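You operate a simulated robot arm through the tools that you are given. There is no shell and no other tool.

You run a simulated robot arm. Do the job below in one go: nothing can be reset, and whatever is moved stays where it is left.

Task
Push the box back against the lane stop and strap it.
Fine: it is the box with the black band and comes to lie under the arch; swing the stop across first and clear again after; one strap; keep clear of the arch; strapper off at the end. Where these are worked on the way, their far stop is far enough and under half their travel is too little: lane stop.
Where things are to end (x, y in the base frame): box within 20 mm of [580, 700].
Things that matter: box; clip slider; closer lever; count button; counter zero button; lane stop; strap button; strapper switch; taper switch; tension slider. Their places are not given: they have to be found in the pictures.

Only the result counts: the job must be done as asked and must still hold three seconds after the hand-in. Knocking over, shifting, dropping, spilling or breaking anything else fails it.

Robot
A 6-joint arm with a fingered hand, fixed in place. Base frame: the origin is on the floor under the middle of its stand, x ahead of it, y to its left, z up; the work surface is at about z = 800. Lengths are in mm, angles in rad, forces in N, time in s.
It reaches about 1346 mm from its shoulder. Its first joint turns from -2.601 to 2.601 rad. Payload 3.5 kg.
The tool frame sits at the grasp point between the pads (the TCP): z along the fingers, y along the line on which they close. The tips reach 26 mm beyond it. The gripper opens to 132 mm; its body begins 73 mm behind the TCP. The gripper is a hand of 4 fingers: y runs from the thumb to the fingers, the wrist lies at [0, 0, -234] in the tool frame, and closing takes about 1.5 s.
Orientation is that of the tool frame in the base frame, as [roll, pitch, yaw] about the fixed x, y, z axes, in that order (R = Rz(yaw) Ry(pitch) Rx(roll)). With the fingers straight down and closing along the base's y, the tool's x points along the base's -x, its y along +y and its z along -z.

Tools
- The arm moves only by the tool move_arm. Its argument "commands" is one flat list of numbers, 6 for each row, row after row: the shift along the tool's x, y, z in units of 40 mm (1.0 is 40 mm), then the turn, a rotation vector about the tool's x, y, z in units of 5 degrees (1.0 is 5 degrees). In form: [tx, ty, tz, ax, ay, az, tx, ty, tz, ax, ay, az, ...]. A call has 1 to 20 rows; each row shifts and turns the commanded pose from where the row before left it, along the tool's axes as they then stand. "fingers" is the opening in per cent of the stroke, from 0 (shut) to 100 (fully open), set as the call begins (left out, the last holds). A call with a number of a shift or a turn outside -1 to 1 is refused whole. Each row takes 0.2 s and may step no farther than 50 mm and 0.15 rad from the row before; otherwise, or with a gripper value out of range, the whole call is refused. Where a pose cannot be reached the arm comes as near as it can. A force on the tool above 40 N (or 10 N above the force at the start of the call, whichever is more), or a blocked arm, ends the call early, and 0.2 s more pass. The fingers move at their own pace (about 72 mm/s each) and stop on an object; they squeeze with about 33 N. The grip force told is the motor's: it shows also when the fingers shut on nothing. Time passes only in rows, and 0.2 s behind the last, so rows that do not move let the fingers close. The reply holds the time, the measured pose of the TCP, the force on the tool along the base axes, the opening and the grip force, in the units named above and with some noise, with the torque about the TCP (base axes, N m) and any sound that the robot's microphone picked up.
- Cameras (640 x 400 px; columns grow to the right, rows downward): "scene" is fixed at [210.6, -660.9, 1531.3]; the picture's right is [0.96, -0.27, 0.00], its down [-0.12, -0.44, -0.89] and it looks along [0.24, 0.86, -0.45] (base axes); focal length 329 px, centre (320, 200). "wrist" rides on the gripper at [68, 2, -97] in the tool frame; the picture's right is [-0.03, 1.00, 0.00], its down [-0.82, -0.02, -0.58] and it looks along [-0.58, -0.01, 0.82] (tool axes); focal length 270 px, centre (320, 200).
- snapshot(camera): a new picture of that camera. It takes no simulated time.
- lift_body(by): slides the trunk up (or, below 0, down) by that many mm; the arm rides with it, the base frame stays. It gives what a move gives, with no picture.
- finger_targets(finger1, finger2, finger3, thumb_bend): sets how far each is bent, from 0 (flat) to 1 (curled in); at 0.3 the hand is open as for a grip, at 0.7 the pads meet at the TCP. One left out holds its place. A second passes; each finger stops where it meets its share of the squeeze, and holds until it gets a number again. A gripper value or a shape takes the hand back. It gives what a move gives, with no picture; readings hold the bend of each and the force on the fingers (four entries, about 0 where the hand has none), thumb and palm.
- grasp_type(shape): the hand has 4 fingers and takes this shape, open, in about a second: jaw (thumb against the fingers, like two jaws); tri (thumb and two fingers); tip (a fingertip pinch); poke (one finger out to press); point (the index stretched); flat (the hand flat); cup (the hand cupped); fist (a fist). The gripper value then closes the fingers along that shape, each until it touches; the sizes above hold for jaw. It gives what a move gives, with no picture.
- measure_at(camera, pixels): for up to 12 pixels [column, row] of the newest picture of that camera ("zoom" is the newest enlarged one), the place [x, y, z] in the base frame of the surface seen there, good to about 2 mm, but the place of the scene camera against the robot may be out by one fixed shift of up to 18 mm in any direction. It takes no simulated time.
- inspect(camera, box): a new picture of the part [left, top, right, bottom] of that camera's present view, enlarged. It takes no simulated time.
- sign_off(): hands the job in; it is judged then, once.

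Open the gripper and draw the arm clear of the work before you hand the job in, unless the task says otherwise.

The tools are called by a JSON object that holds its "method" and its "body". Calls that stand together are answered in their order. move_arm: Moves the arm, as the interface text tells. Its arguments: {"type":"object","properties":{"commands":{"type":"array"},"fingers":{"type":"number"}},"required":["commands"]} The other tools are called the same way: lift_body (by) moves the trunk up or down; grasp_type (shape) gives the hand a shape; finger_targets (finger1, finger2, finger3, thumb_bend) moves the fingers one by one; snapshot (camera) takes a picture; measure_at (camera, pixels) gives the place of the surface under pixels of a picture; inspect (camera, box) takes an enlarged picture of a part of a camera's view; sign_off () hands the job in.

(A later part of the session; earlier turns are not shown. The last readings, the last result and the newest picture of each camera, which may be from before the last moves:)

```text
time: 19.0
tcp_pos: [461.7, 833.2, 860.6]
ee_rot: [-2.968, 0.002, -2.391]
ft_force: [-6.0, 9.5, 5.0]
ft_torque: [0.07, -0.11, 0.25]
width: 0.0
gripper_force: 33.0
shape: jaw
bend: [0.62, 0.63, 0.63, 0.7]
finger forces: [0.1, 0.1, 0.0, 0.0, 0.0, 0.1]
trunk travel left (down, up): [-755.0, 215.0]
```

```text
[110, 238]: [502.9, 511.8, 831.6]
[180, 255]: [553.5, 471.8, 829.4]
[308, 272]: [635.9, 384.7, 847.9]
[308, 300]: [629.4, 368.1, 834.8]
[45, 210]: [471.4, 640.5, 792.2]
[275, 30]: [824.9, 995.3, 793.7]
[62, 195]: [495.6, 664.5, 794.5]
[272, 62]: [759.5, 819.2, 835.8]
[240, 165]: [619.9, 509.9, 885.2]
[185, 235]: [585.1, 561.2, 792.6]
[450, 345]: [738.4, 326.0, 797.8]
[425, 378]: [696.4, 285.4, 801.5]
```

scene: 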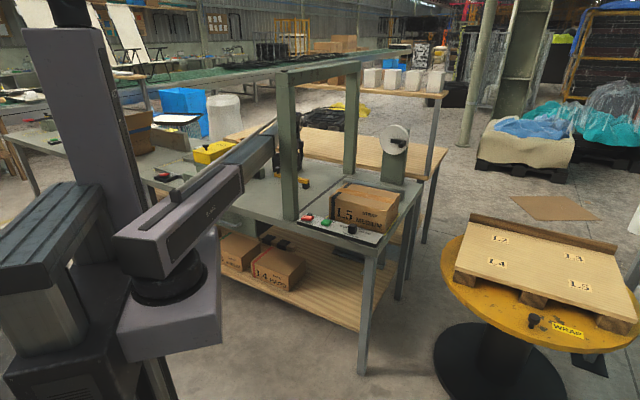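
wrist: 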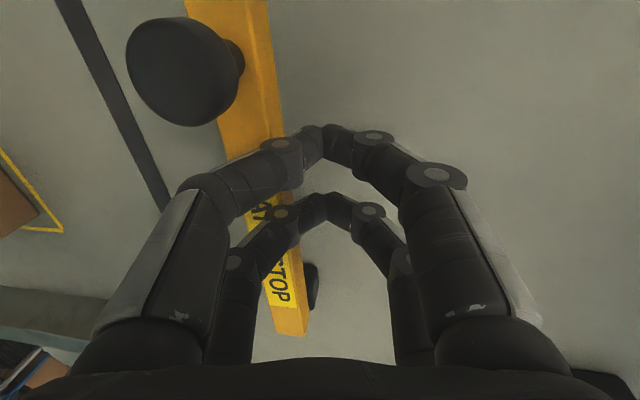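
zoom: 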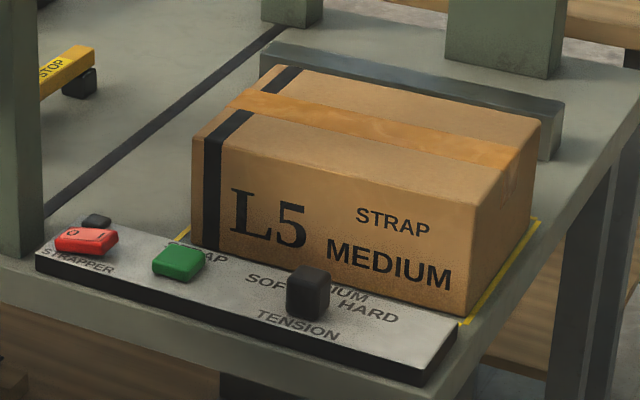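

The box measures about 246 × 173 × 105 mm, so pushed against the stop face (u ≈ −135 mm from the goal along the lane) its middle will lie about 10 mm from the goal. I back the hand off from the stop and lift.

{"method": "move_arm", "body": {"commands": [0, 0.4, -0.07, 0, 0, 0, 0, 0.6, -0.11, 0, 0, 0, 0, 0.6, -0.11, 0, 0, 0]}}

{"method": "lift_body", "body": {"by": 180}}

{"method": "snapshot", "body": {"camera": "wrist"}}

```text
time: 19.8
tcp_pos: [417.1, 877.9, 859.5]
ee_rot: [-2.965, 0.003, -2.391]
ft_force: [0.4, -0.8, -0.4]
ft_torque: [0.03, -0.03, 0.0]
width: 0.0
gripper_force: 32.9
shape: jaw
bend: [0.62, 0.63, 0.63, 0.7]
finger forces: [0.0, 0.0, 0.0, 0.0, 0.1, 0.0]
trunk travel left (down, up): [-755.0, 215.0]
```

```text
time: 21.8
tcp_pos: [416.1, 879.2, 1040.0]
ee_rot: [-2.966, 0.001, -2.391]
ft_force: [0.3, -1.0, 0.6]
ft_torque: [0.01, 0.02, 0.0]
width: 0.1
gripper_force: 33.4
shape: jaw
bend: [0.62, 0.63, 0.63, 0.7]
finger forces: [0.0, 0.0, 0.1, 0.0, 0.0, 0.0]
trunk travel left (down, up): [-935.0, 35.0]
```

```text
taken
```

wrist: 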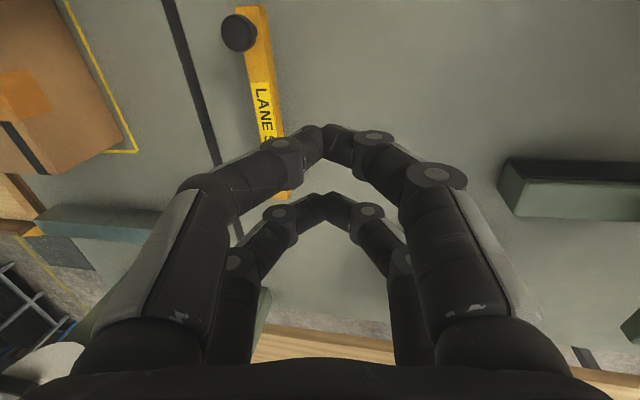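

The stop stays across the lane, and the box's near end shows at the upper left. I measure the box's top edge and the yellow outline here for precise positions.

{"method": "measure_at", "body": {"camera": "wrist", "pixels": [[60, 5], [75, 40], [100, 85], [121, 133], [50, 172], [10, 95], [134, 151], [82, 30], [112, 100], [5, 75], [30, 95], [255, 20]]}}

{"method": "inspect", "body": {"camera": "wrist", "box": [0, 0, 300, 220]}}

```text
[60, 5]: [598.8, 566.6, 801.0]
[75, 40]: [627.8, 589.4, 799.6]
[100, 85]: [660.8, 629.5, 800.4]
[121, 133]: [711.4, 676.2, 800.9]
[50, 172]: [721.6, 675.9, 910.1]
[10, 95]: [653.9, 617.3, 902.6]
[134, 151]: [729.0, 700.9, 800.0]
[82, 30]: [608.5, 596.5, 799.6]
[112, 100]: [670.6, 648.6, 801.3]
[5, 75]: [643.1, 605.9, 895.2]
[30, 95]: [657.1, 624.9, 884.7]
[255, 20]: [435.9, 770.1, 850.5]
```

```text
1.82 times, centred on (150, 110) of wrist
```

zoom: 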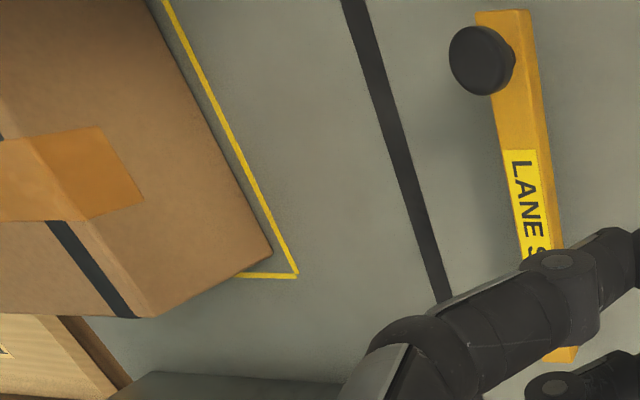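

The box's near end face is at u≈110 and its back face at p≈80, so it needs a push of about 245 mm straight along the lane. I untilt the hand, swing left away from the post and draw the boom in to about 580 mm radius.

{"method": "move_arm", "body": {"commands": [0.3, 0.45, 0.045, -1, 0, 0, 0.3, 0.45, 0.045, -1, 0, 0, 0.6, 0.7, 0, 0, 0, 0, 0, 0.3, 0, 0, 0, 0, 0.94, -0.48, 0, 0, 0, 0, 0.94, -0.48, 0, 0, 0, 0, 0.94, -0.48, 0, 0, 0, 0, 0.94, -0.48, 0, 0, 0, 0, 0.94, -0.48, 0, 0, 0, 0]}}

{"method": "snapshot", "body": {"camera": "scene"}}

```text
time: 23.8
tcp_pos: [258.0, 702.6, 1036.3]
ee_rot: [3.141, 0.002, -2.392]
ft_force: [0.0, -0.1, -0.1]
ft_torque: [-0.02, -0.03, 0.03]
width: 0.0
gripper_force: 33.4
shape: jaw
bend: [0.62, 0.63, 0.63, 0.7]
finger forces: [0.1, 0.0, 0.0, 0.1, 0.0, 0.1]
out of reach, approached as far as the arm can: row 2
trunk travel left (down, up): [-935.0, 35.0]
```

```text
taken
```

scene: 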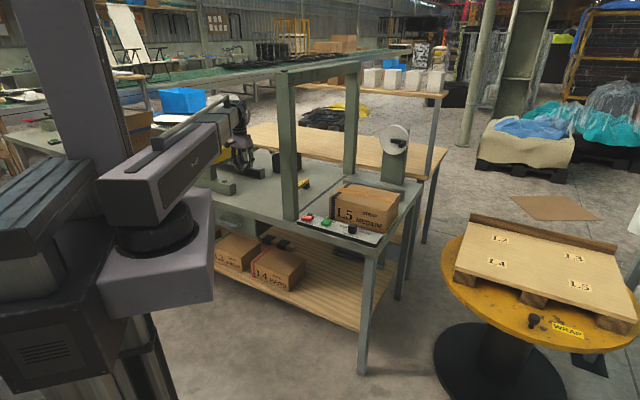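

The hand is at (258,703) and the boom draws in without trouble. I continue to about (198,545).

{"method": "move_arm", "body": {"commands": [0.94, -0.466, 0, 0, 0, 0, 0.94, -0.466, 0, 0, 0, 0, 0.94, -0.466, 0, 0, 0, 0, 0.94, -0.466, 0, 0, 0, 0]}}

```text
time: 24.8
tcp_pos: [198.2, 545.1, 1035.8]
ee_rot: [3.141, 0.001, -2.391]
ft_force: [0.3, -0.5, 0.5]
ft_torque: [0.01, -0.01, 0.02]
width: 0.0
gripper_force: 33.5
shape: jaw
bend: [0.62, 0.63, 0.63, 0.7]
finger forces: [0.0, 0.1, 0.0, 0.0, 0.1, 0.1]
trunk travel left (down, up): [-935.0, 35.0]
```

At radius 580 the hand is inside the near post's radius of about 720. I swing across in a straight chord to (475,333) on the right side and look.

{"method": "move_arm", "body": {"commands": [-0.161, -0.955, 0, 0, 0, 0, -0.161, -0.955, 0, 0, 0, 0, -0.161, -0.955, 0, 0, 0, 0, -0.161, -0.955, 0, 0, 0, 0, -0.161, -0.955, 0, 0, 0, 0, -0.161, -0.955, 0, 0, 0, 0, -0.161, -0.955, 0, 0, 0, 0, -0.161, -0.955, 0, 0, 0, 0, -0.161, -0.955, 0, 0, 0, 0, 0, 0, 0, 0, 0, 0]}}

{"method": "snapshot", "body": {"camera": "wrist"}}

{"method": "snapshot", "body": {"camera": "scene"}}

```text
time: 27.0
tcp_pos: [475.6, 331.1, 1036.3]
ee_rot: [-3.139, 0.001, -2.392]
ft_force: [0.2, 0.5, 0.7]
ft_torque: [0.0, 0.02, 0.03]
width: 0.0
gripper_force: 33.0
shape: jaw
bend: [0.62, 0.63, 0.63, 0.7]
finger forces: [0.0, 0.0, 0.1, 0.1, 0.0, 0.0]
trunk travel left (down, up): [-935.0, 35.0]
```

```text
taken
```

wrist: 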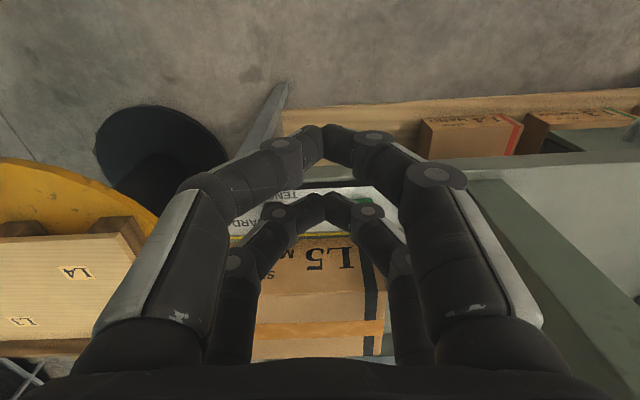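

```text
taken
```

scene: 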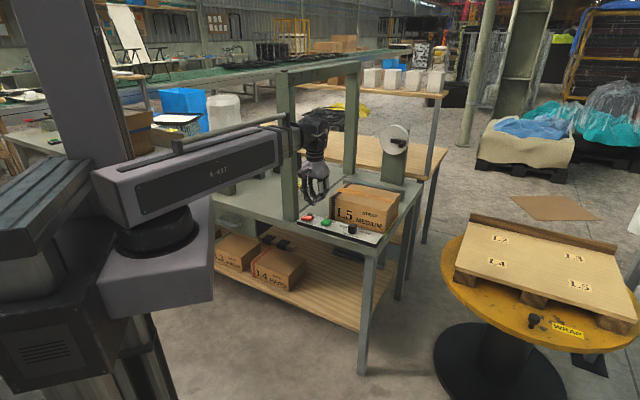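

The panel is behind the fingers in the wrist picture, so I open the fingers to see between them.

{"method": "move_arm", "body": {"commands": [0, 0, 0, 0, 0, 0, 0, 0, 0, 0, 0, 0, 0, 0, 0, 0, 0, 0, 0, 0, 0, 0, 0, 0, 0, 0, 0, 0, 0, 0, 0, 0, 0, 0, 0, 0, 0, 0, 0, 0, 0, 0], "fingers": 100}}

{"method": "snapshot", "body": {"camera": "wrist"}}

{"method": "inspect", "body": {"camera": "wrist", "box": [180, 140, 460, 360]}}

```text
time: 28.6
tcp_pos: [475.8, 331.7, 1036.9]
ee_rot: [-3.141, 0.002, -2.391]
ft_force: [-0.1, 0.0, 0.6]
ft_torque: [0.01, 0.01, 0.01]
width: 131.7
gripper_force: 0.0
shape: jaw
bend: [0.3, 0.3, 0.3, 0.3]
finger forces: [0.0, 0.1, 0.0, 0.1, 0.0, 0.0]
trunk travel left (down, up): [-935.0, 35.0]
```

```text
taken
```

wrist: 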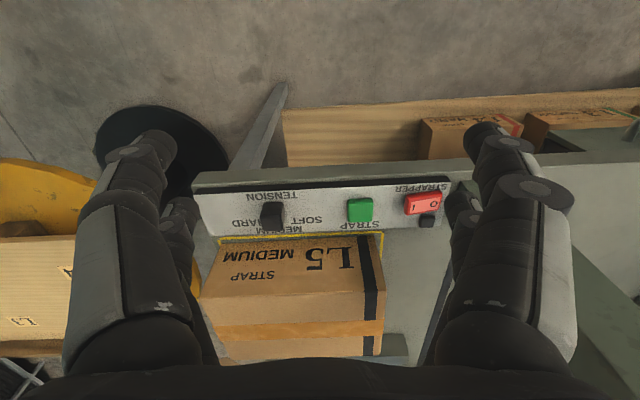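

```text
1.82 times, centred on (320, 250) of wrist
```

zoom: 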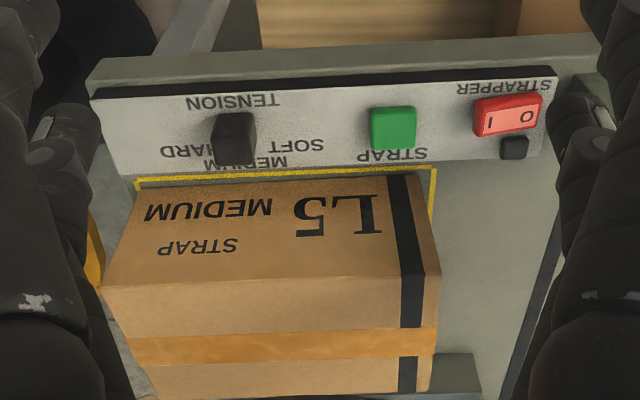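

The panel is clear now: rocker "O I" (strapper), a small black square under it, green STRAP button and the TENSION slider between SOFT, MEDIUM and HARD. I enlarge it further and measure.

{"method": "measure_at", "body": {"camera": "zoom", "pixels": [[528, 116], [489, 124], [508, 112], [514, 146], [392, 122], [233, 120], [233, 155], [185, 152], [245, 165], [300, 145], [130, 172], [550, 145]]}}

{"method": "measure_at", "body": {"camera": "zoom", "pixels": [[92, 98], [556, 78], [275, 150], [205, 165], [375, 105], [410, 140], [105, 285], [428, 400], [438, 275], [128, 175], [434, 168], [415, 180]]}}

{"method": "inspect", "body": {"camera": "wrist", "box": [190, 160, 350, 260]}}

{"method": "inspect", "body": {"camera": "wrist", "box": [340, 170, 460, 245]}}

```text
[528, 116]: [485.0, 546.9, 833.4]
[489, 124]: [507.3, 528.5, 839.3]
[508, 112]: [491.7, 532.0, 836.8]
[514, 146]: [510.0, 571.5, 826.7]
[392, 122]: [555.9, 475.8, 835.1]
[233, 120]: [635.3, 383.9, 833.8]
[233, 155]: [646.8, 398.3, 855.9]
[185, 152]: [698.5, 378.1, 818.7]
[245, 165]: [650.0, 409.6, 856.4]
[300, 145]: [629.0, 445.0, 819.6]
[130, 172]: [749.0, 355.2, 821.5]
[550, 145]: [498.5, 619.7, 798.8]
```

```text
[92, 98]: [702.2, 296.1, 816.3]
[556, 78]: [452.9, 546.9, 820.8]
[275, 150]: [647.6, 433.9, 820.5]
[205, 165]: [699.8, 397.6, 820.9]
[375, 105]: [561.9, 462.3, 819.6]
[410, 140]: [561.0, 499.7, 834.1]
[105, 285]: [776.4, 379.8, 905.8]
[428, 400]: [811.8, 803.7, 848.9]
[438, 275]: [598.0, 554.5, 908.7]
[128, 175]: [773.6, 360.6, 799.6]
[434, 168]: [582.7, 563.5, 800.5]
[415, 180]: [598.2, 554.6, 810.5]
```

```text
4.00 times, centred on (270, 210) of wrist
```

zoom: 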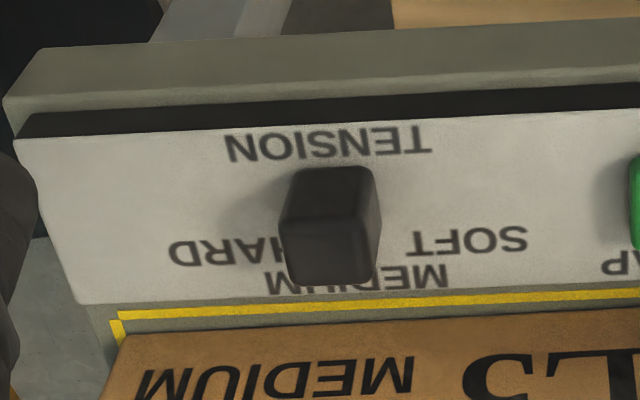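

```text
5.33 times, centred on (400, 208) of wrist
```

zoom: 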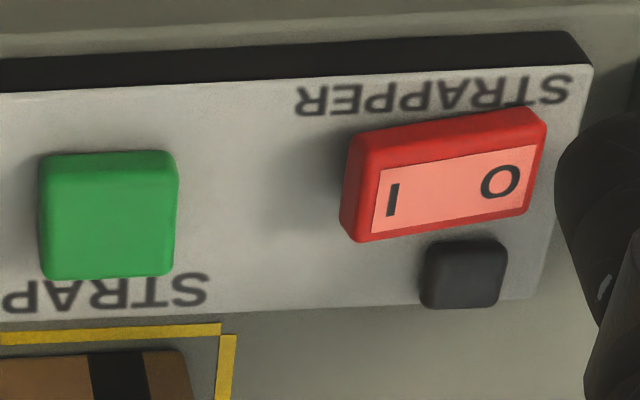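

The rocker's O end (z≈833) is lower than its I end (z≈839), so the strapper is off now; the slider knob covers part of HARD/MEDIUM. I measure the labels' ends and the knob's top to place the slider on its scale.

{"method": "measure_at", "body": {"camera": "wrist", "pixels": [[320.5, 220], [293.25, 220], [232.5, 223.75], [301.75, 229.5], [257.5, 231], [273.25, 222], [262, 222], [284, 220], [273, 216], [273, 229], [377, 165], [252, 168]]}}

{"method": "measure_at", "body": {"camera": "wrist", "pixels": [[360, 200], [349, 202], [372, 208], [412, 207], [434, 203], [407, 213], [440, 192], [430, 221], [361, 218], [248, 206], [225, 215], [296, 206]]}}

```text
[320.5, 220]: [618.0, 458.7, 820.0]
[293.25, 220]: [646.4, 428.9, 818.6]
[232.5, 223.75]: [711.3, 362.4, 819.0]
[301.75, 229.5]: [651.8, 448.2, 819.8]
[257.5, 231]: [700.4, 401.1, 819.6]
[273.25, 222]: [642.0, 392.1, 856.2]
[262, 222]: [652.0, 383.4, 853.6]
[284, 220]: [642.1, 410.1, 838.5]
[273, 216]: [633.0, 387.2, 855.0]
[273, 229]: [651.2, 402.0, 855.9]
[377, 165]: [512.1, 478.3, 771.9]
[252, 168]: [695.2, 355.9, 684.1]
```

```text
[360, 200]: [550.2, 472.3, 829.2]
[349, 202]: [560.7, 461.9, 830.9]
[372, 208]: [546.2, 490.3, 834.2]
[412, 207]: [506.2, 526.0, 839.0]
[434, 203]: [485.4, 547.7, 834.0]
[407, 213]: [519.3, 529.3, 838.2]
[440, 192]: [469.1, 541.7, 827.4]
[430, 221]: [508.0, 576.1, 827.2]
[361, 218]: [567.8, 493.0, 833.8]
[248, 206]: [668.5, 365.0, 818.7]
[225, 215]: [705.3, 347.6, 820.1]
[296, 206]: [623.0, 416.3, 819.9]
```

The slider knob (u≈261) already stands at MEDIUM (label centre u≈263; SOFT 218, HARD 310), matching the box's "STRAP MEDIUM", so I leave it. The box's right end is at u≈365; before going there I check how high the yellow turntable at the left of the wrist picture is.

{"method": "measure_at", "body": {"camera": "wrist", "pixels": [[75, 270], [20, 180], [170, 150], [130, 235], [220, 175], [40, 230], [215, 185], [200, 240]]}}

{"method": "measure_at", "body": {"camera": "scene", "pixels": [[480, 215], [455, 270], [540, 335], [440, 255], [393, 130], [383, 155], [407, 160], [418, 180], [360, 258]]}}

```text
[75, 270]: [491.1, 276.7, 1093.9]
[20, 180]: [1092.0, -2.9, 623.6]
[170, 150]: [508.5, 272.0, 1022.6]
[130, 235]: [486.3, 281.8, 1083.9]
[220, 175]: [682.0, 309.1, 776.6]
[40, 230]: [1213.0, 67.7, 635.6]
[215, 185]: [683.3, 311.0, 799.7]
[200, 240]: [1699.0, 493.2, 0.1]
```

```text
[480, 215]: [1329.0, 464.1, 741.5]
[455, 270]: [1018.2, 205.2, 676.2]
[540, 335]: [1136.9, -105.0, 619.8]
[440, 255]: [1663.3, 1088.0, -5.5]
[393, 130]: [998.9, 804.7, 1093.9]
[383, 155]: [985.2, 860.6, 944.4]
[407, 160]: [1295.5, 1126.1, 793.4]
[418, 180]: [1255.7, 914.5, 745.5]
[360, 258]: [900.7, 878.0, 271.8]
```

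The turntable is lower and off to the side. I turn the hand by −88° to yaw 135°, so that the tool's x axis points along the push direction, with the fingers at 60 %.

{"method": "move_arm", "body": {"commands": [0, 0, 0, 0, 0, 1, 0, 0, 0, 0, 0, 1, 0, 0, 0, 0, 0, 1, 0, 0, 0, 0, 0, 1, 0, 0, 0, 0, 0, 1, 0, 0, 0, 0, 0, 1, 0, 0, 0, 0, 0, 1, 0, 0, 0, 0, 0, 1, 0, 0, 0, 0, 0, 1, 0, 0, 0, 0, 0, 1, 0, 0, 0, 0, 0, 1, 0, 0, 0, 0, 0, 1, 0, 0, 0, 0, 0, 1, 0, 0, 0, 0, 0, 1, 0, 0, 0, 0, 0, 1, 0, 0, 0, 0, 0, 1, 0, 0, 0, 0, 0, 1, 0, 0, 0, 0, 0, 0.6], "fingers": 60}}

```text
time: 32.4
tcp_pos: [474.9, 333.0, 1036.9]
ee_rot: [-3.141, 0.001, 2.355]
ft_force: [0.5, 0.9, -0.1]
ft_torque: [0.01, 0.0, 0.01]
width: 79.6
gripper_force: 0.0
shape: jaw
bend: [0.71, 0.71, 0.71, 0.7]
finger forces: [0.1, 0.0, 0.0, 0.0, 0.0, 0.0]
trunk travel left (down, up): [-935.0, 35.0]
```

Yaw is now 2.355 and the opening 80 mm. I move at this height to above the box's right side at about (874,400).

{"method": "move_arm", "body": {"commands": [-0.586, 0.8245, 0, 0, 0, 0, -0.586, 0.8245, 0, 0, 0, 0, -0.586, 0.8245, 0, 0, 0, 0, -0.586, 0.8245, 0, 0, 0, 0, -0.586, 0.8245, 0, 0, 0, 0, -0.586, 0.8245, 0, 0, 0, 0, -0.586, 0.8245, 0, 0, 0, 0, -0.586, 0.8245, 0, 0, 0, 0, -0.586, 0.8245, 0, 0, 0, 0, -0.586, 0.8245, 0, 0, 0, 0, 0, 0, 0, 0, 0, 0]}}

{"method": "snapshot", "body": {"camera": "wrist"}}

{"method": "snapshot", "body": {"camera": "scene"}}

```text
time: 34.8
tcp_pos: [872.5, 400.8, 1037.7]
ee_rot: [3.14, 0.002, 2.355]
ft_force: [-0.2, -0.2, -0.2]
ft_torque: [0.0, 0.04, 0.04]
width: 79.5
gripper_force: 0.0
shape: jaw
bend: [0.71, 0.71, 0.71, 0.7]
finger forces: [0.0, 0.0, 0.0, 0.1, 0.0, 0.0]
trunk travel left (down, up): [-935.0, 35.0]
```

```text
taken
```

wrist: 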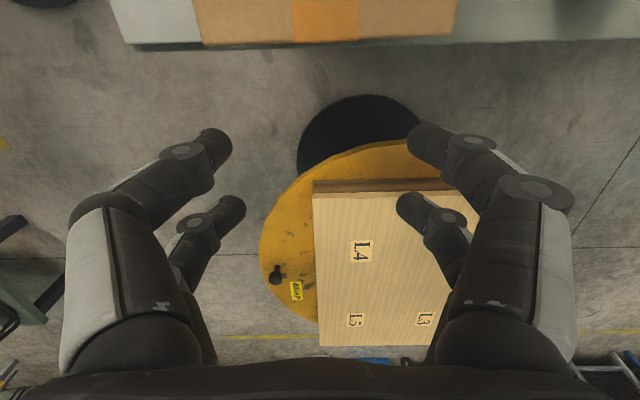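

```text
taken
```

scene: 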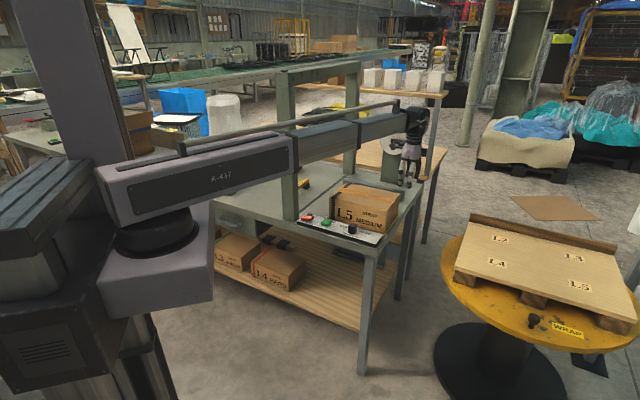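

The box's right end shows at the top of the wrist picture, with its tape at column 325, so the hand is well centred on it. I measure its end to be sure.

{"method": "measure_at", "body": {"camera": "wrist", "pixels": [[205, 40], [450, 32], [205, 10], [450, 8], [325, 38], [325, 10], [205, 135], [240, 200], [415, 130], [402, 200], [460, 35], [195, 40]]}}

```text
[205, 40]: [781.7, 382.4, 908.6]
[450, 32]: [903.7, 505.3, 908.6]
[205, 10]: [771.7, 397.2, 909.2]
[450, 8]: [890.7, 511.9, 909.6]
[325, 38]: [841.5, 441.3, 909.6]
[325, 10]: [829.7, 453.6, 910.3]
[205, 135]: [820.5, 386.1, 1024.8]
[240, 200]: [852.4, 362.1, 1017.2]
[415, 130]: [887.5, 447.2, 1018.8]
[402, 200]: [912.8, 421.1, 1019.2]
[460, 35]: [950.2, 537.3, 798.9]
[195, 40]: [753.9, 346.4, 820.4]
```

The end face is at u≈367 and the leading fingers at u≈392, so there are about 24 mm of gap. I lower the hand beside the box to TCP z≈862.

{"method": "lift_body", "body": {"by": -120}}

{"method": "snapshot", "body": {"camera": "wrist"}}

{"method": "inspect", "body": {"camera": "scene", "box": [300, 80, 460, 260]}}

```text
time: 36.3
tcp_pos: [872.5, 401.3, 916.0]
ee_rot: [3.139, 0.001, 2.357]
ft_force: [-0.7, 0.9, -0.5]
ft_torque: [0.01, 0.0, -0.05]
width: 79.6
gripper_force: 0.1
shape: jaw
bend: [0.71, 0.71, 0.71, 0.7]
finger forces: [0.0, 0.1, 0.0, 0.0, 0.0, 0.1]
trunk travel left (down, up): [-815.0, 155.0]
```

```text
taken
```

wrist: 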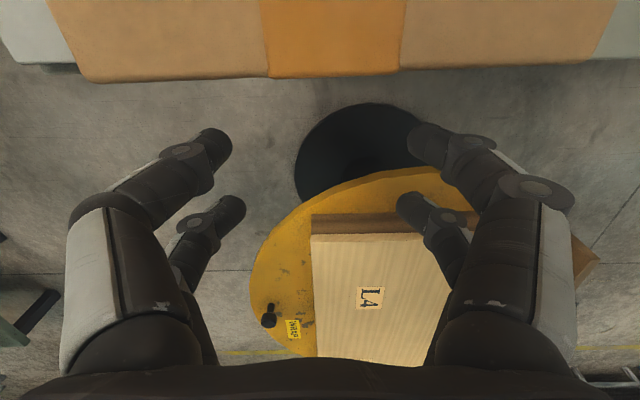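

```text
2.22 times, centred on (380, 170) of scene
```

zoom: 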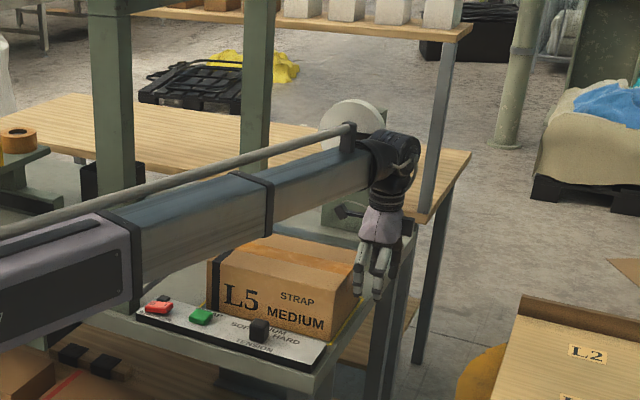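

The fingers hang free beside the box. I lower 54 mm more.

{"method": "lift_body", "body": {"by": -54}}

{"method": "snapshot", "body": {"camera": "wrist"}}

```text
time: 37.3
tcp_pos: [872.5, 400.4, 861.9]
ee_rot: [3.14, 0.002, 2.356]
ft_force: [-0.2, -0.2, 0.1]
ft_torque: [-0.02, -0.03, 0.03]
width: 79.8
gripper_force: 0.1
shape: jaw
bend: [0.71, 0.71, 0.71, 0.7]
finger forces: [0.0, 0.0, 0.0, 0.0, 0.1, 0.0]
trunk travel left (down, up): [-761.0, 209.0]
```

```text
taken
```

wrist: 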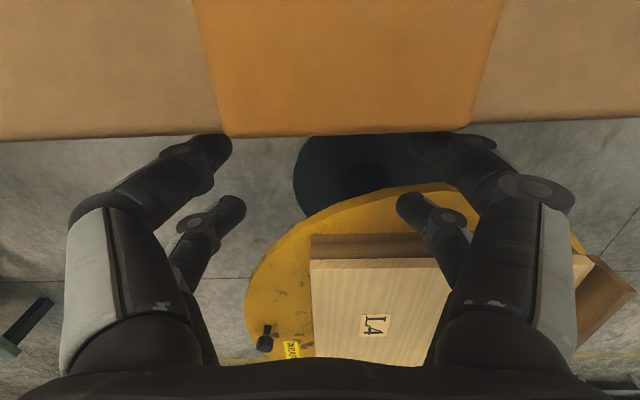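

The box's end edge runs square to the hand. I start the push along the tool's x axis, 120 mm in steps of 20 mm, after a 4 mm sideways correction.

{"method": "move_arm", "body": {"commands": [0, 0.1, 0, 0, 0, 0, 0.4, 0, 0, 0, 0, 0, 0.4, 0, 0, 0, 0, 0, 0.4, 0, 0, 0, 0, 0, 0.4, 0, 0, 0, 0, 0, 0.4, 0, 0, 0, 0, 0, 0.4, 0, 0, 0, 0, 0, 0.4, 0, 0, 0, 0, 0]}}

{"method": "snapshot", "body": {"camera": "wrist"}}

{"method": "inspect", "body": {"camera": "scene", "box": [260, 100, 440, 260]}}

```text
time: 39.1
tcp_pos: [795.3, 484.0, 861.7]
ee_rot: [3.14, -0.001, 2.355]
ft_force: [0.8, -1.0, -0.3]
ft_torque: [0.0, 0.03, 0.0]
width: 79.8
gripper_force: 0.0
shape: jaw
bend: [0.71, 0.71, 0.71, 0.7]
finger forces: [0.4, 0.0, 0.0, 0.0, 0.2, 0.0]
trunk travel left (down, up): [-761.0, 209.0]
```

```text
taken
```

wrist: 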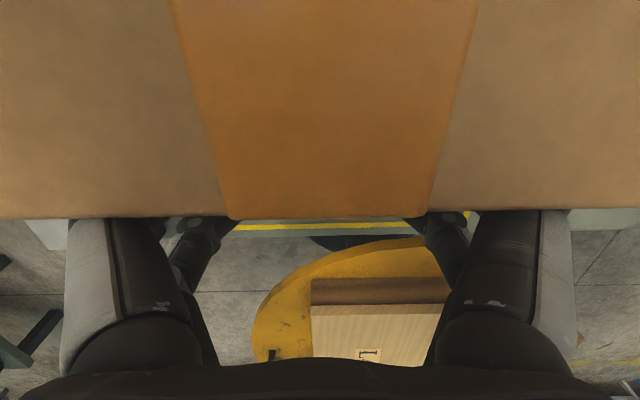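

```text
2.50 times, centred on (350, 180) of scene
```

zoom: 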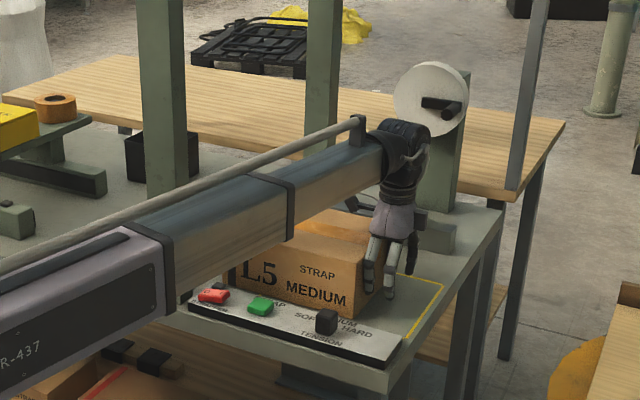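

The box follows (tape still centred, edge square, force about 1 N) and its right end is now near u≈278. I push 130 mm more.

{"method": "move_arm", "body": {"commands": [0.4, 0, 0, 0, 0, 0, 0.4, 0, 0, 0, 0, 0, 0.4, 0, 0, 0, 0, 0, 0.4, 0, 0, 0, 0, 0, 0.4, 0, 0, 0, 0, 0, 0.4, 0, 0, 0, 0, 0, 0.4, 0, 0, 0, 0, 0, 0.4, 0, 0, 0, 0, 0, 0.1, 0, 0, 0, 0, 0]}}

{"method": "snapshot", "body": {"camera": "wrist"}}

{"method": "inspect", "body": {"camera": "scene", "box": [260, 100, 440, 260]}}

```text
time: 41.1
tcp_pos: [703.2, 576.3, 862.8]
ee_rot: [3.142, 0.003, 2.356]
ft_force: [1.0, -0.5, 0.6]
ft_torque: [0.04, 0.09, 0.03]
width: 79.6
gripper_force: 0.1
shape: jaw
bend: [0.71, 0.71, 0.71, 0.7]
finger forces: [1.1, 0.0, 0.1, 0.1, 1.0, 0.0]
trunk travel left (down, up): [-761.0, 209.0]
```

```text
taken
```

wrist: 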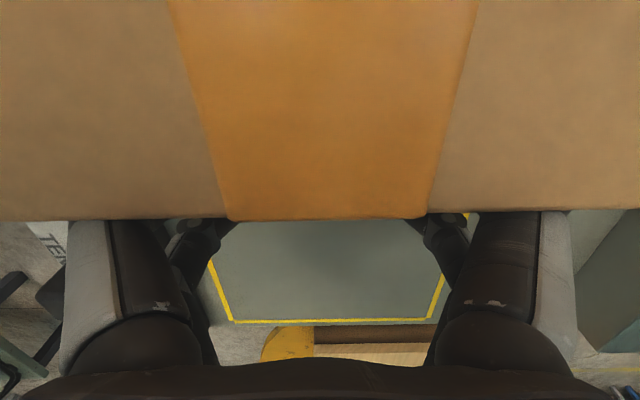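

```text
2.50 times, centred on (350, 180) of scene
```

zoom: 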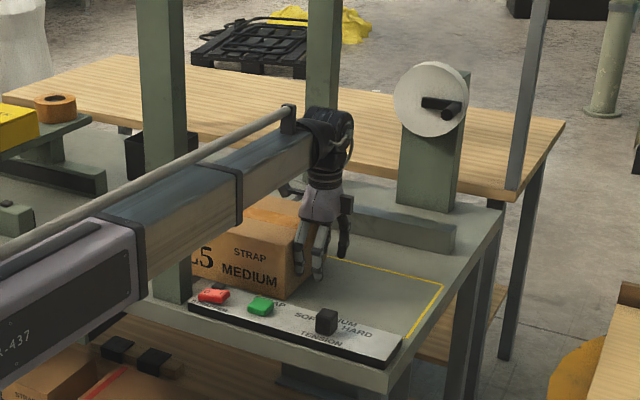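

The box's right end is now near u≈147, so about 31 mm remain to the stop. I push 24 mm, then feel for the stop with small steps.

{"method": "move_arm", "body": {"commands": [0.2, 0, 0, 0, 0, 0, 0.2, 0, 0, 0, 0, 0, 0.2, 0, 0, 0, 0, 0]}}

{"method": "move_arm", "body": {"commands": [0.05, 0, 0, 0, 0, 0]}}

{"method": "move_arm", "body": {"commands": [0.05, 0, 0, 0, 0, 0]}}

```text
time: 41.9
tcp_pos: [685.1, 593.2, 862.1]
ee_rot: [3.141, 0.002, 2.358]
ft_force: [1.5, -4.2, 0.4]
ft_torque: [0.15, 0.08, -0.05]
width: 79.6
gripper_force: 0.0
shape: jaw
bend: [0.71, 0.71, 0.71, 0.7]
finger forces: [3.0, 0.0, 0.0, 0.1, 1.8, 0.0]
trunk travel left (down, up): [-761.0, 209.0]
```

```text
time: 42.3
tcp_pos: [684.7, 595.6, 862.2]
ee_rot: [3.141, 0.001, 2.357]
ft_force: [2.5, -4.5, 0.5]
ft_torque: [0.11, 0.08, -0.02]
width: 79.6
gripper_force: 0.1
shape: jaw
bend: [0.71, 0.71, 0.71, 0.7]
finger forces: [2.6, 0.0, 0.1, 0.0, 1.6, 0.0]
trunk travel left (down, up): [-761.0, 209.0]
```

```text
time: 42.7
tcp_pos: [681.8, 597.2, 862.4]
ee_rot: [3.14, 0.001, 2.355]
ft_force: [2.5, -3.5, 0.0]
ft_torque: [0.15, 0.08, -0.01]
width: 79.7
gripper_force: 0.1
shape: jaw
bend: [0.71, 0.71, 0.71, 0.7]
finger forces: [2.6, 0.0, 0.0, 0.0, 1.6, 0.0]
trunk travel left (down, up): [-761.0, 209.0]
```

The force rose from about 1.4 N to a steady 4.5 N, with the finger on the pivot side loaded more, so the box has met the stop; the reckoned box middle is about 10 mm from the goal. I back the hand off and lift to check.

{"method": "move_arm", "body": {"commands": [-0.5, 0, 0, 0, 0, 0, -0.7, 0, 0, 0, 0, 0, -0.7, 0, 0, 0, 0, 0]}}

{"method": "lift_body", "body": {"by": 180}}

{"method": "snapshot", "body": {"camera": "wrist"}}

{"method": "snapshot", "body": {"camera": "scene"}}

```text
time: 43.5
tcp_pos: [736.7, 542.5, 861.4]
ee_rot: [3.139, 0.001, 2.356]
ft_force: [0.7, -0.3, -0.2]
ft_torque: [0.01, 0.0, 0.0]
width: 79.3
gripper_force: 0.1
shape: jaw
bend: [0.71, 0.71, 0.71, 0.7]
finger forces: [0.0, 0.0, 0.0, 0.0, 0.0, 0.0]
trunk travel left (down, up): [-761.0, 209.0]
```

```text
time: 45.5
tcp_pos: [737.2, 542.8, 1041.5]
ee_rot: [3.141, 0.002, 2.356]
ft_force: [1.0, 0.5, 0.4]
ft_torque: [0.0, 0.0, -0.02]
width: 79.6
gripper_force: 0.0
shape: jaw
bend: [0.71, 0.71, 0.71, 0.7]
finger forces: [0.1, 0.0, 0.0, 0.0, 0.1, 0.0]
trunk travel left (down, up): [-941.0, 29.0]
```

```text
taken
```

wrist: 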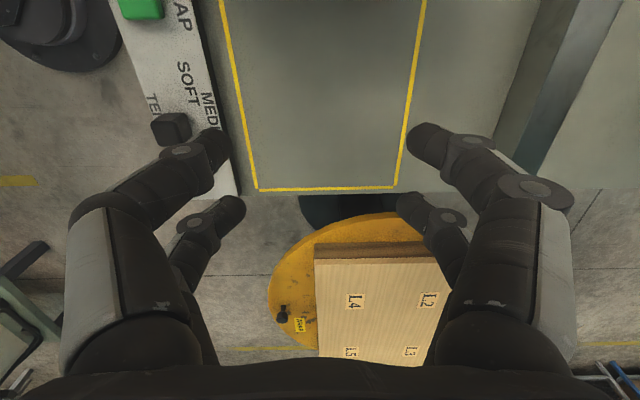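

```text
taken
```

scene: 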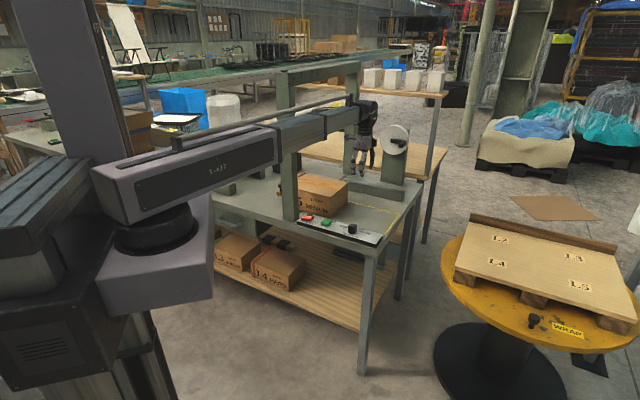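

The box now stands under the arch beside the post in the scene picture, near (320,193). I enlarge it and measure its visible corners.

{"method": "inspect", "body": {"camera": "scene", "box": [270, 150, 390, 240]}}

```text
4.44 times, centred on (330, 195) of scene
```

zoom: 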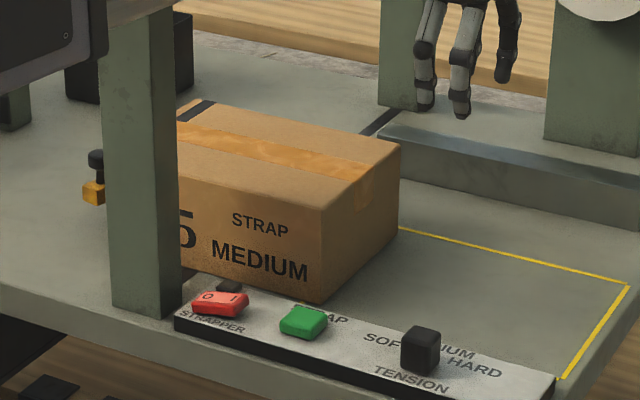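

{"method": "measure_at", "body": {"camera": "zoom", "pixels": [[318, 208], [397, 144], [318, 300], [397, 234], [208, 103], [190, 268], [235, 110], [182, 125], [96, 158], [92, 185], [627, 283], [562, 377]]}}

```text
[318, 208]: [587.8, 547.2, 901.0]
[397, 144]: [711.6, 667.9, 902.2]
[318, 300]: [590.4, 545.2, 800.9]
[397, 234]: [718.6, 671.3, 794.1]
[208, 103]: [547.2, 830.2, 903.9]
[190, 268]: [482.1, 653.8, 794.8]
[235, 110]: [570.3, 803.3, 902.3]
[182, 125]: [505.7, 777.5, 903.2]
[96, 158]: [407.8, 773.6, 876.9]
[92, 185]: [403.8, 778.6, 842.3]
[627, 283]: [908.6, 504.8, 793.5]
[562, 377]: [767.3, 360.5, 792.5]
```

The scene picture suggests the knob has yielded some 30 mm, so I need a precise look at the box. I draw back to about (560,420) and start turning the hand so that its camera looks toward the box.

{"method": "move_arm", "body": {"commands": [0.159, -0.884, 0, 0, 0, 0, 0.159, -0.884, 0, 0, 0, 0, 0.159, -0.884, 0, 0, 0, 0, 0.159, -0.884, 0, 0, 0, 0, 0.159, -0.884, 0, 0, 0, 0, 0.159, -0.884, 0, 0, 0, 0, 0, 0, 0, 0, 0, -1, 0, 0, 0, 0, 0, -1, 0, 0, 0, 0, 0, -1, 0, 0, 0, 0, 0, -1, 0, 0, 0, 0, 0, -1, 0, 0, 0, 0, 0, -1, 0, 0, 0, 0, 0, -1, 0, 0, 0, 0, 0, -1, 0, 0, 0, 0, 0, -1, 0, 0, 0, 0, 0, -1, 0, 0, 0, 0, 0, -1, 0, 0, 0, 0, 0, -1], "fingers": 100}}

{"method": "move_arm", "body": {"commands": [0, 0, 0, 0, 0, -1, 0, 0, 0, 0, 0, -1, 0, 0, 0, 0, 0, -1, 0, 0, 0, 0, 0, -1, 0, 0, 0, 0, 0, -1, 0, 0, 0, 0, 0, -1, 0, 0, 0, 0, 0, -1, 0, 0, 0, 0, 0, -1, 0, 0, 0, 0, 0, -1, 0, 0, 0, 0, 0, -1, 0, 0, 0, 0, 0, -1, 0, 0, 0, 0, 0, -1]}}

{"method": "snapshot", "body": {"camera": "wrist"}}

```text
time: 49.3
tcp_pos: [559.3, 421.2, 1041.4]
ee_rot: [-3.141, 0.003, -2.878]
ft_force: [0.4, 0.7, -0.1]
ft_torque: [0.0, 0.0, -0.01]
width: 131.8
gripper_force: 0.1
shape: jaw
bend: [0.3, 0.3, 0.3, 0.3]
finger forces: [0.0, 0.0, 0.0, 0.0, 0.1, 0.1]
trunk travel left (down, up): [-941.0, 29.0]
```

```text
time: 51.9
tcp_pos: [558.5, 419.6, 1041.8]
ee_rot: [-3.141, 0.002, -1.83]
ft_force: [0.2, 0.6, 0.0]
ft_torque: [-0.01, 0.01, 0.01]
width: 132.2
gripper_force: 0.1
shape: jaw
bend: [0.3, 0.3, 0.3, 0.3]
finger forces: [0.0, 0.0, 0.1, 0.0, 0.0, 0.0]
trunk travel left (down, up): [-941.0, 29.0]
```

```text
taken
```

wrist: 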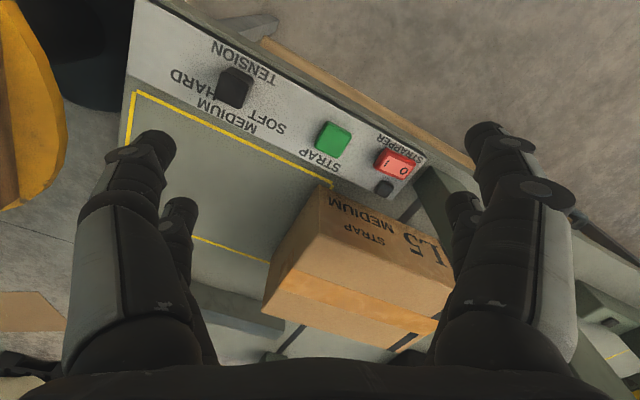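

Now the box is well visible beside the panel. I enlarge it to pick its corners.

{"method": "inspect", "body": {"camera": "wrist", "box": [240, 160, 480, 370]}}

```text
1.90 times, centred on (360, 265) of wrist
```

zoom: 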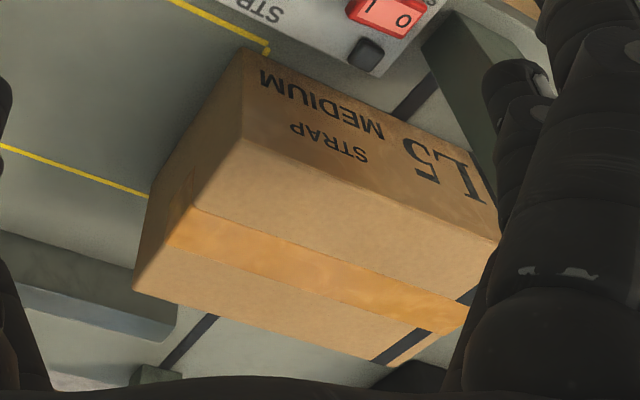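

I measure the box's top corners and edges in this enlarged view.

{"method": "measure_at", "body": {"camera": "zoom", "pixels": [[243, 145], [139, 286], [248, 56], [196, 212], [494, 242], [396, 362], [372, 355], [440, 330], [300, 172], [250, 320], [150, 205], [320, 200]]}}

```text
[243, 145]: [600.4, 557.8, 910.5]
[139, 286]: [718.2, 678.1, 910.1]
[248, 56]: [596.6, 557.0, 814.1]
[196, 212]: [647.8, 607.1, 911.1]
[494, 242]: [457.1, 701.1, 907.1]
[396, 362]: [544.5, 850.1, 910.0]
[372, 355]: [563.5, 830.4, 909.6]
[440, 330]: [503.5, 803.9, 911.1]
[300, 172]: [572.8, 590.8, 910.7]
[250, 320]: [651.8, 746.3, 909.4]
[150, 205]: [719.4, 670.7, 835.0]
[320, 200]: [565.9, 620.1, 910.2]
```

By the wrist camera the box's right end is at u≈115 and its faces at p≈−88 and +83, so its middle is about 11 mm from the goal: fine. Next comes the strapper switch: I shut the fingers, turn the hand back to yaw 225° and tilt it 25° so that the hand stays away from the near post.

{"method": "move_arm", "body": {"commands": [0, 0, 0, 0, 0, 1, 0, 0, 0, 0, 0, 1, 0, 0, 0, 0, 0, 1, 0, 0, 0, 0, 0, 1, 0, 0, 0, 0, 0, 1, 0, 0, 0, 0, 0, 1, 0, 0.51, -0.022, -1, 0, 0, 0, 0.51, -0.022, -1, 0, 0, 0, 0.51, -0.022, -1, 0, 0, 0, 0.51, -0.022, -1, 0, 0, 0, 0.51, -0.022, -1, 0, 0, 0, 0, 0, 0, 0, 0], "fingers": 0}}

{"method": "snapshot", "body": {"camera": "wrist"}}

{"method": "snapshot", "body": {"camera": "scene"}}

```text
time: 54.5
tcp_pos: [491.0, 490.2, 1063.9]
ee_rot: [2.708, 0.001, -2.354]
ft_force: [-0.1, -0.7, -0.6]
ft_torque: [0.04, 0.01, -0.01]
width: 0.0
gripper_force: 33.4
shape: jaw
bend: [0.62, 0.63, 0.63, 0.7]
finger forces: [0.0, 0.1, 0.0, 0.0, 0.0, 0.0]
trunk travel left (down, up): [-941.0, 29.0]
```

```text
taken
```

wrist: 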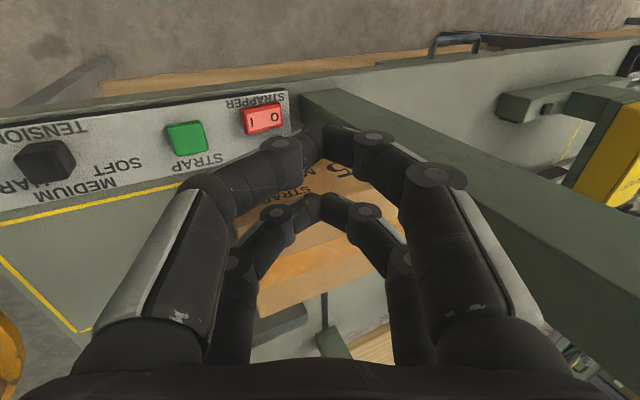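

```text
taken
```

scene: 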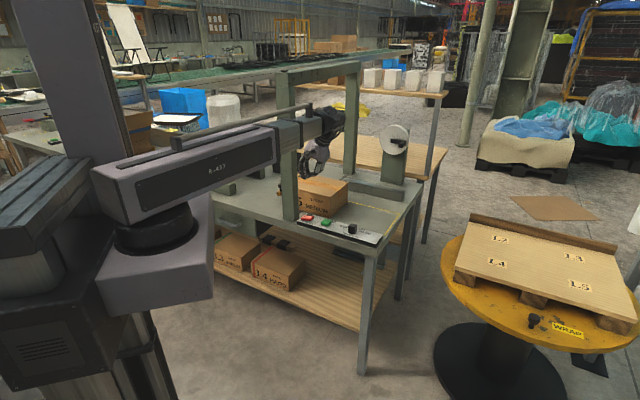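

The hand is tilted over the panel's left end; the near post is the green beam running to the right of the picture. I measure the rocker and the post here for the exact offsets.

{"method": "measure_at", "body": {"camera": "wrist", "pixels": [[252, 120], [276, 116], [264, 112], [264, 126], [243, 122], [285, 112], [187, 138], [303, 97], [345, 95], [430, 165], [480, 200], [322, 130]]}}

{"method": "inspect", "body": {"camera": "wrist", "box": [160, 70, 340, 190]}}

```text
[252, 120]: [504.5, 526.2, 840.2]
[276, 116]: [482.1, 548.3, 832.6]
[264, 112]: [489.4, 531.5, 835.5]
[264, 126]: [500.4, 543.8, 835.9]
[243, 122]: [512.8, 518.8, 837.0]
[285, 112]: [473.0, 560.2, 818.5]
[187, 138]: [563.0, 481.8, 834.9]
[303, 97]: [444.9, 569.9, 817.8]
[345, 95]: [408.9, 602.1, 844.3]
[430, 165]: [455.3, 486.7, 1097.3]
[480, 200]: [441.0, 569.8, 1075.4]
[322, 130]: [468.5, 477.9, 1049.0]
```

```text
3.33 times, centred on (250, 130) of wrist
```

zoom: 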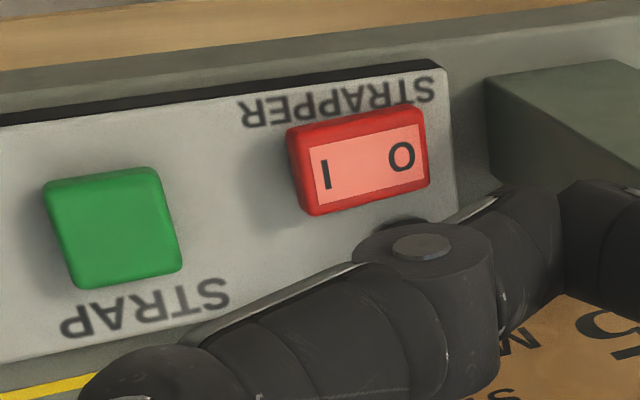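

The rocker's I end is at u≈70, p≈−176, z≈840, and the post corner at (441,570) is as reckoned. I shift 13 mm toward the panel and lower to about 15 mm above the I end.

{"method": "move_arm", "body": {"commands": [-0.33, 0, 0, 0, 0, 0, 0, 0, 0, 0, 0, 0]}}

{"method": "lift_body", "body": {"by": -150}}

{"method": "snapshot", "body": {"camera": "wrist"}}

{"method": "inspect", "body": {"camera": "scene", "box": [250, 120, 390, 250]}}

```text
time: 55.1
tcp_pos: [499.0, 498.8, 1063.6]
ee_rot: [2.707, 0.004, -2.356]
ft_force: [0.2, 0.2, 0.4]
ft_torque: [0.01, 0.04, -0.05]
width: 0.0
gripper_force: 32.5
shape: jaw
bend: [0.62, 0.63, 0.63, 0.7]
finger forces: [0.0, 0.0, 0.1, 0.0, 0.0, 0.0]
trunk travel left (down, up): [-941.0, 29.0]
```

```text
time: 56.8
tcp_pos: [498.6, 499.2, 914.0]
ee_rot: [2.707, 0.002, -2.357]
ft_force: [0.4, 0.2, -0.3]
ft_torque: [0.0, -0.01, 0.01]
width: 0.0
gripper_force: 32.6
shape: jaw
bend: [0.62, 0.63, 0.63, 0.7]
finger forces: [0.0, 0.0, 0.1, 0.0, 0.0, 0.0]
trunk travel left (down, up): [-791.0, 179.0]
```

```text
taken
```

wrist: 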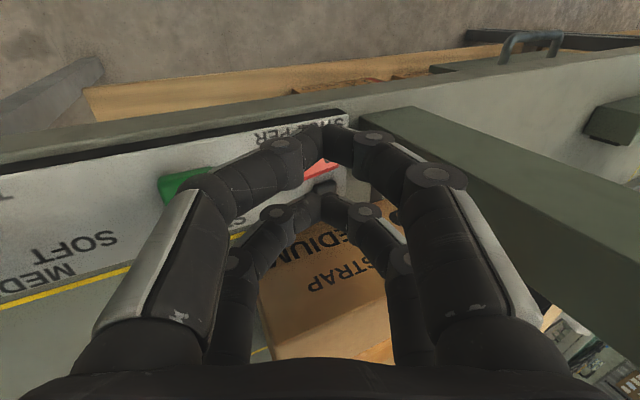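

```text
3.08 times, centred on (320, 185) of scene
```

zoom: 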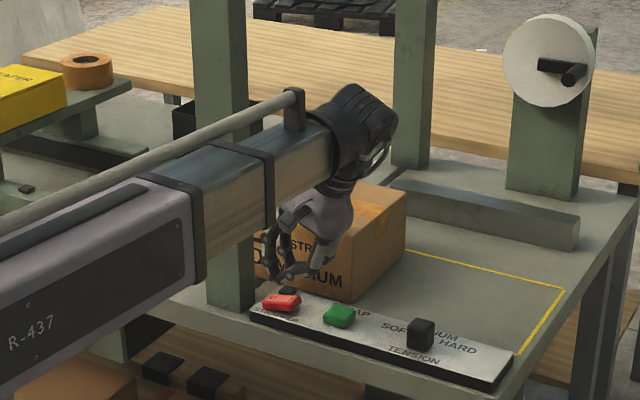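

The tips hang above the rocker. I measure the fingertip pairs near (322,190) and (322,130) against the rocker to set the last offset.

{"method": "inspect", "body": {"camera": "wrist", "box": [240, 90, 400, 240]}}

{"method": "measure_at", "body": {"camera": "wrist", "pixels": [[315, 188], [328, 190], [322, 183], [322, 130], [318, 170], [330, 165], [312, 205], [332, 205]]}}

```text
2.67 times, centred on (320, 165) of wrist
```

zoom: 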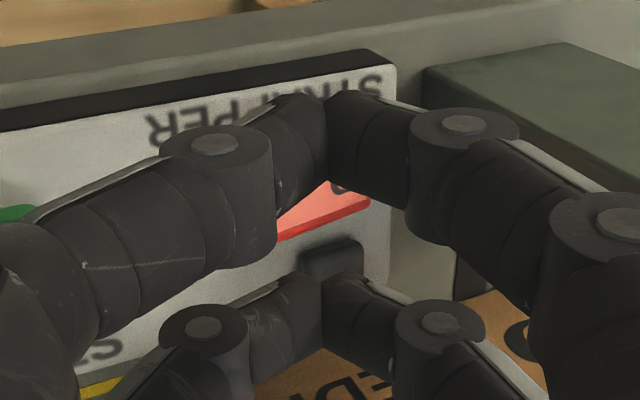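

```text
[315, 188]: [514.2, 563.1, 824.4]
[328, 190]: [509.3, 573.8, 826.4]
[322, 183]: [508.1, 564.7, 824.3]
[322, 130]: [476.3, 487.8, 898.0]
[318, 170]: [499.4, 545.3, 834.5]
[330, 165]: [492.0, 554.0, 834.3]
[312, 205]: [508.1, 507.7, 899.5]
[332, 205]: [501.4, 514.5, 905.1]
```

The back pair's tips are at p≈−178, u≈75, right above the I end. I lower 46 mm and then press in small steps, watching the vertical force.

{"method": "lift_body", "body": {"by": -46}}

{"method": "lift_body", "body": {"by": -4}}

{"method": "lift_body", "body": {"by": -3}}

```text
time: 57.7
tcp_pos: [498.2, 499.9, 867.8]
ee_rot: [2.707, 0.003, -2.357]
ft_force: [0.3, 0.3, 0.2]
ft_torque: [0.01, 0.01, 0.02]
width: 0.1
gripper_force: 32.5
shape: jaw
bend: [0.62, 0.63, 0.63, 0.7]
finger forces: [0.0, 0.0, 0.0, 0.1, 0.0, 0.0]
trunk travel left (down, up): [-745.0, 225.0]
```

```text
time: 58.2
tcp_pos: [499.1, 499.9, 863.2]
ee_rot: [2.707, 0.001, -2.356]
ft_force: [-0.1, 0.3, 0.1]
ft_torque: [0.0, -0.02, 0.05]
width: 0.1
gripper_force: 32.8
shape: jaw
bend: [0.62, 0.63, 0.63, 0.7]
finger forces: [0.0, 0.0, 0.0, 0.1, 0.0, 0.0]
trunk travel left (down, up): [-741.0, 229.0]
```

```text
time: 58.8
tcp_pos: [500.7, 499.8, 860.2]
ee_rot: [2.709, 0.002, -2.357]
ft_force: [-0.4, 0.4, -0.4]
ft_torque: [0.01, -0.02, 0.0]
width: 0.2
gripper_force: 32.9
shape: jaw
bend: [0.62, 0.63, 0.63, 0.7]
finger forces: [0.1, 0.0, 0.0, 0.0, 0.0, 0.1]
trunk travel left (down, up): [-738.0, 232.0]
```

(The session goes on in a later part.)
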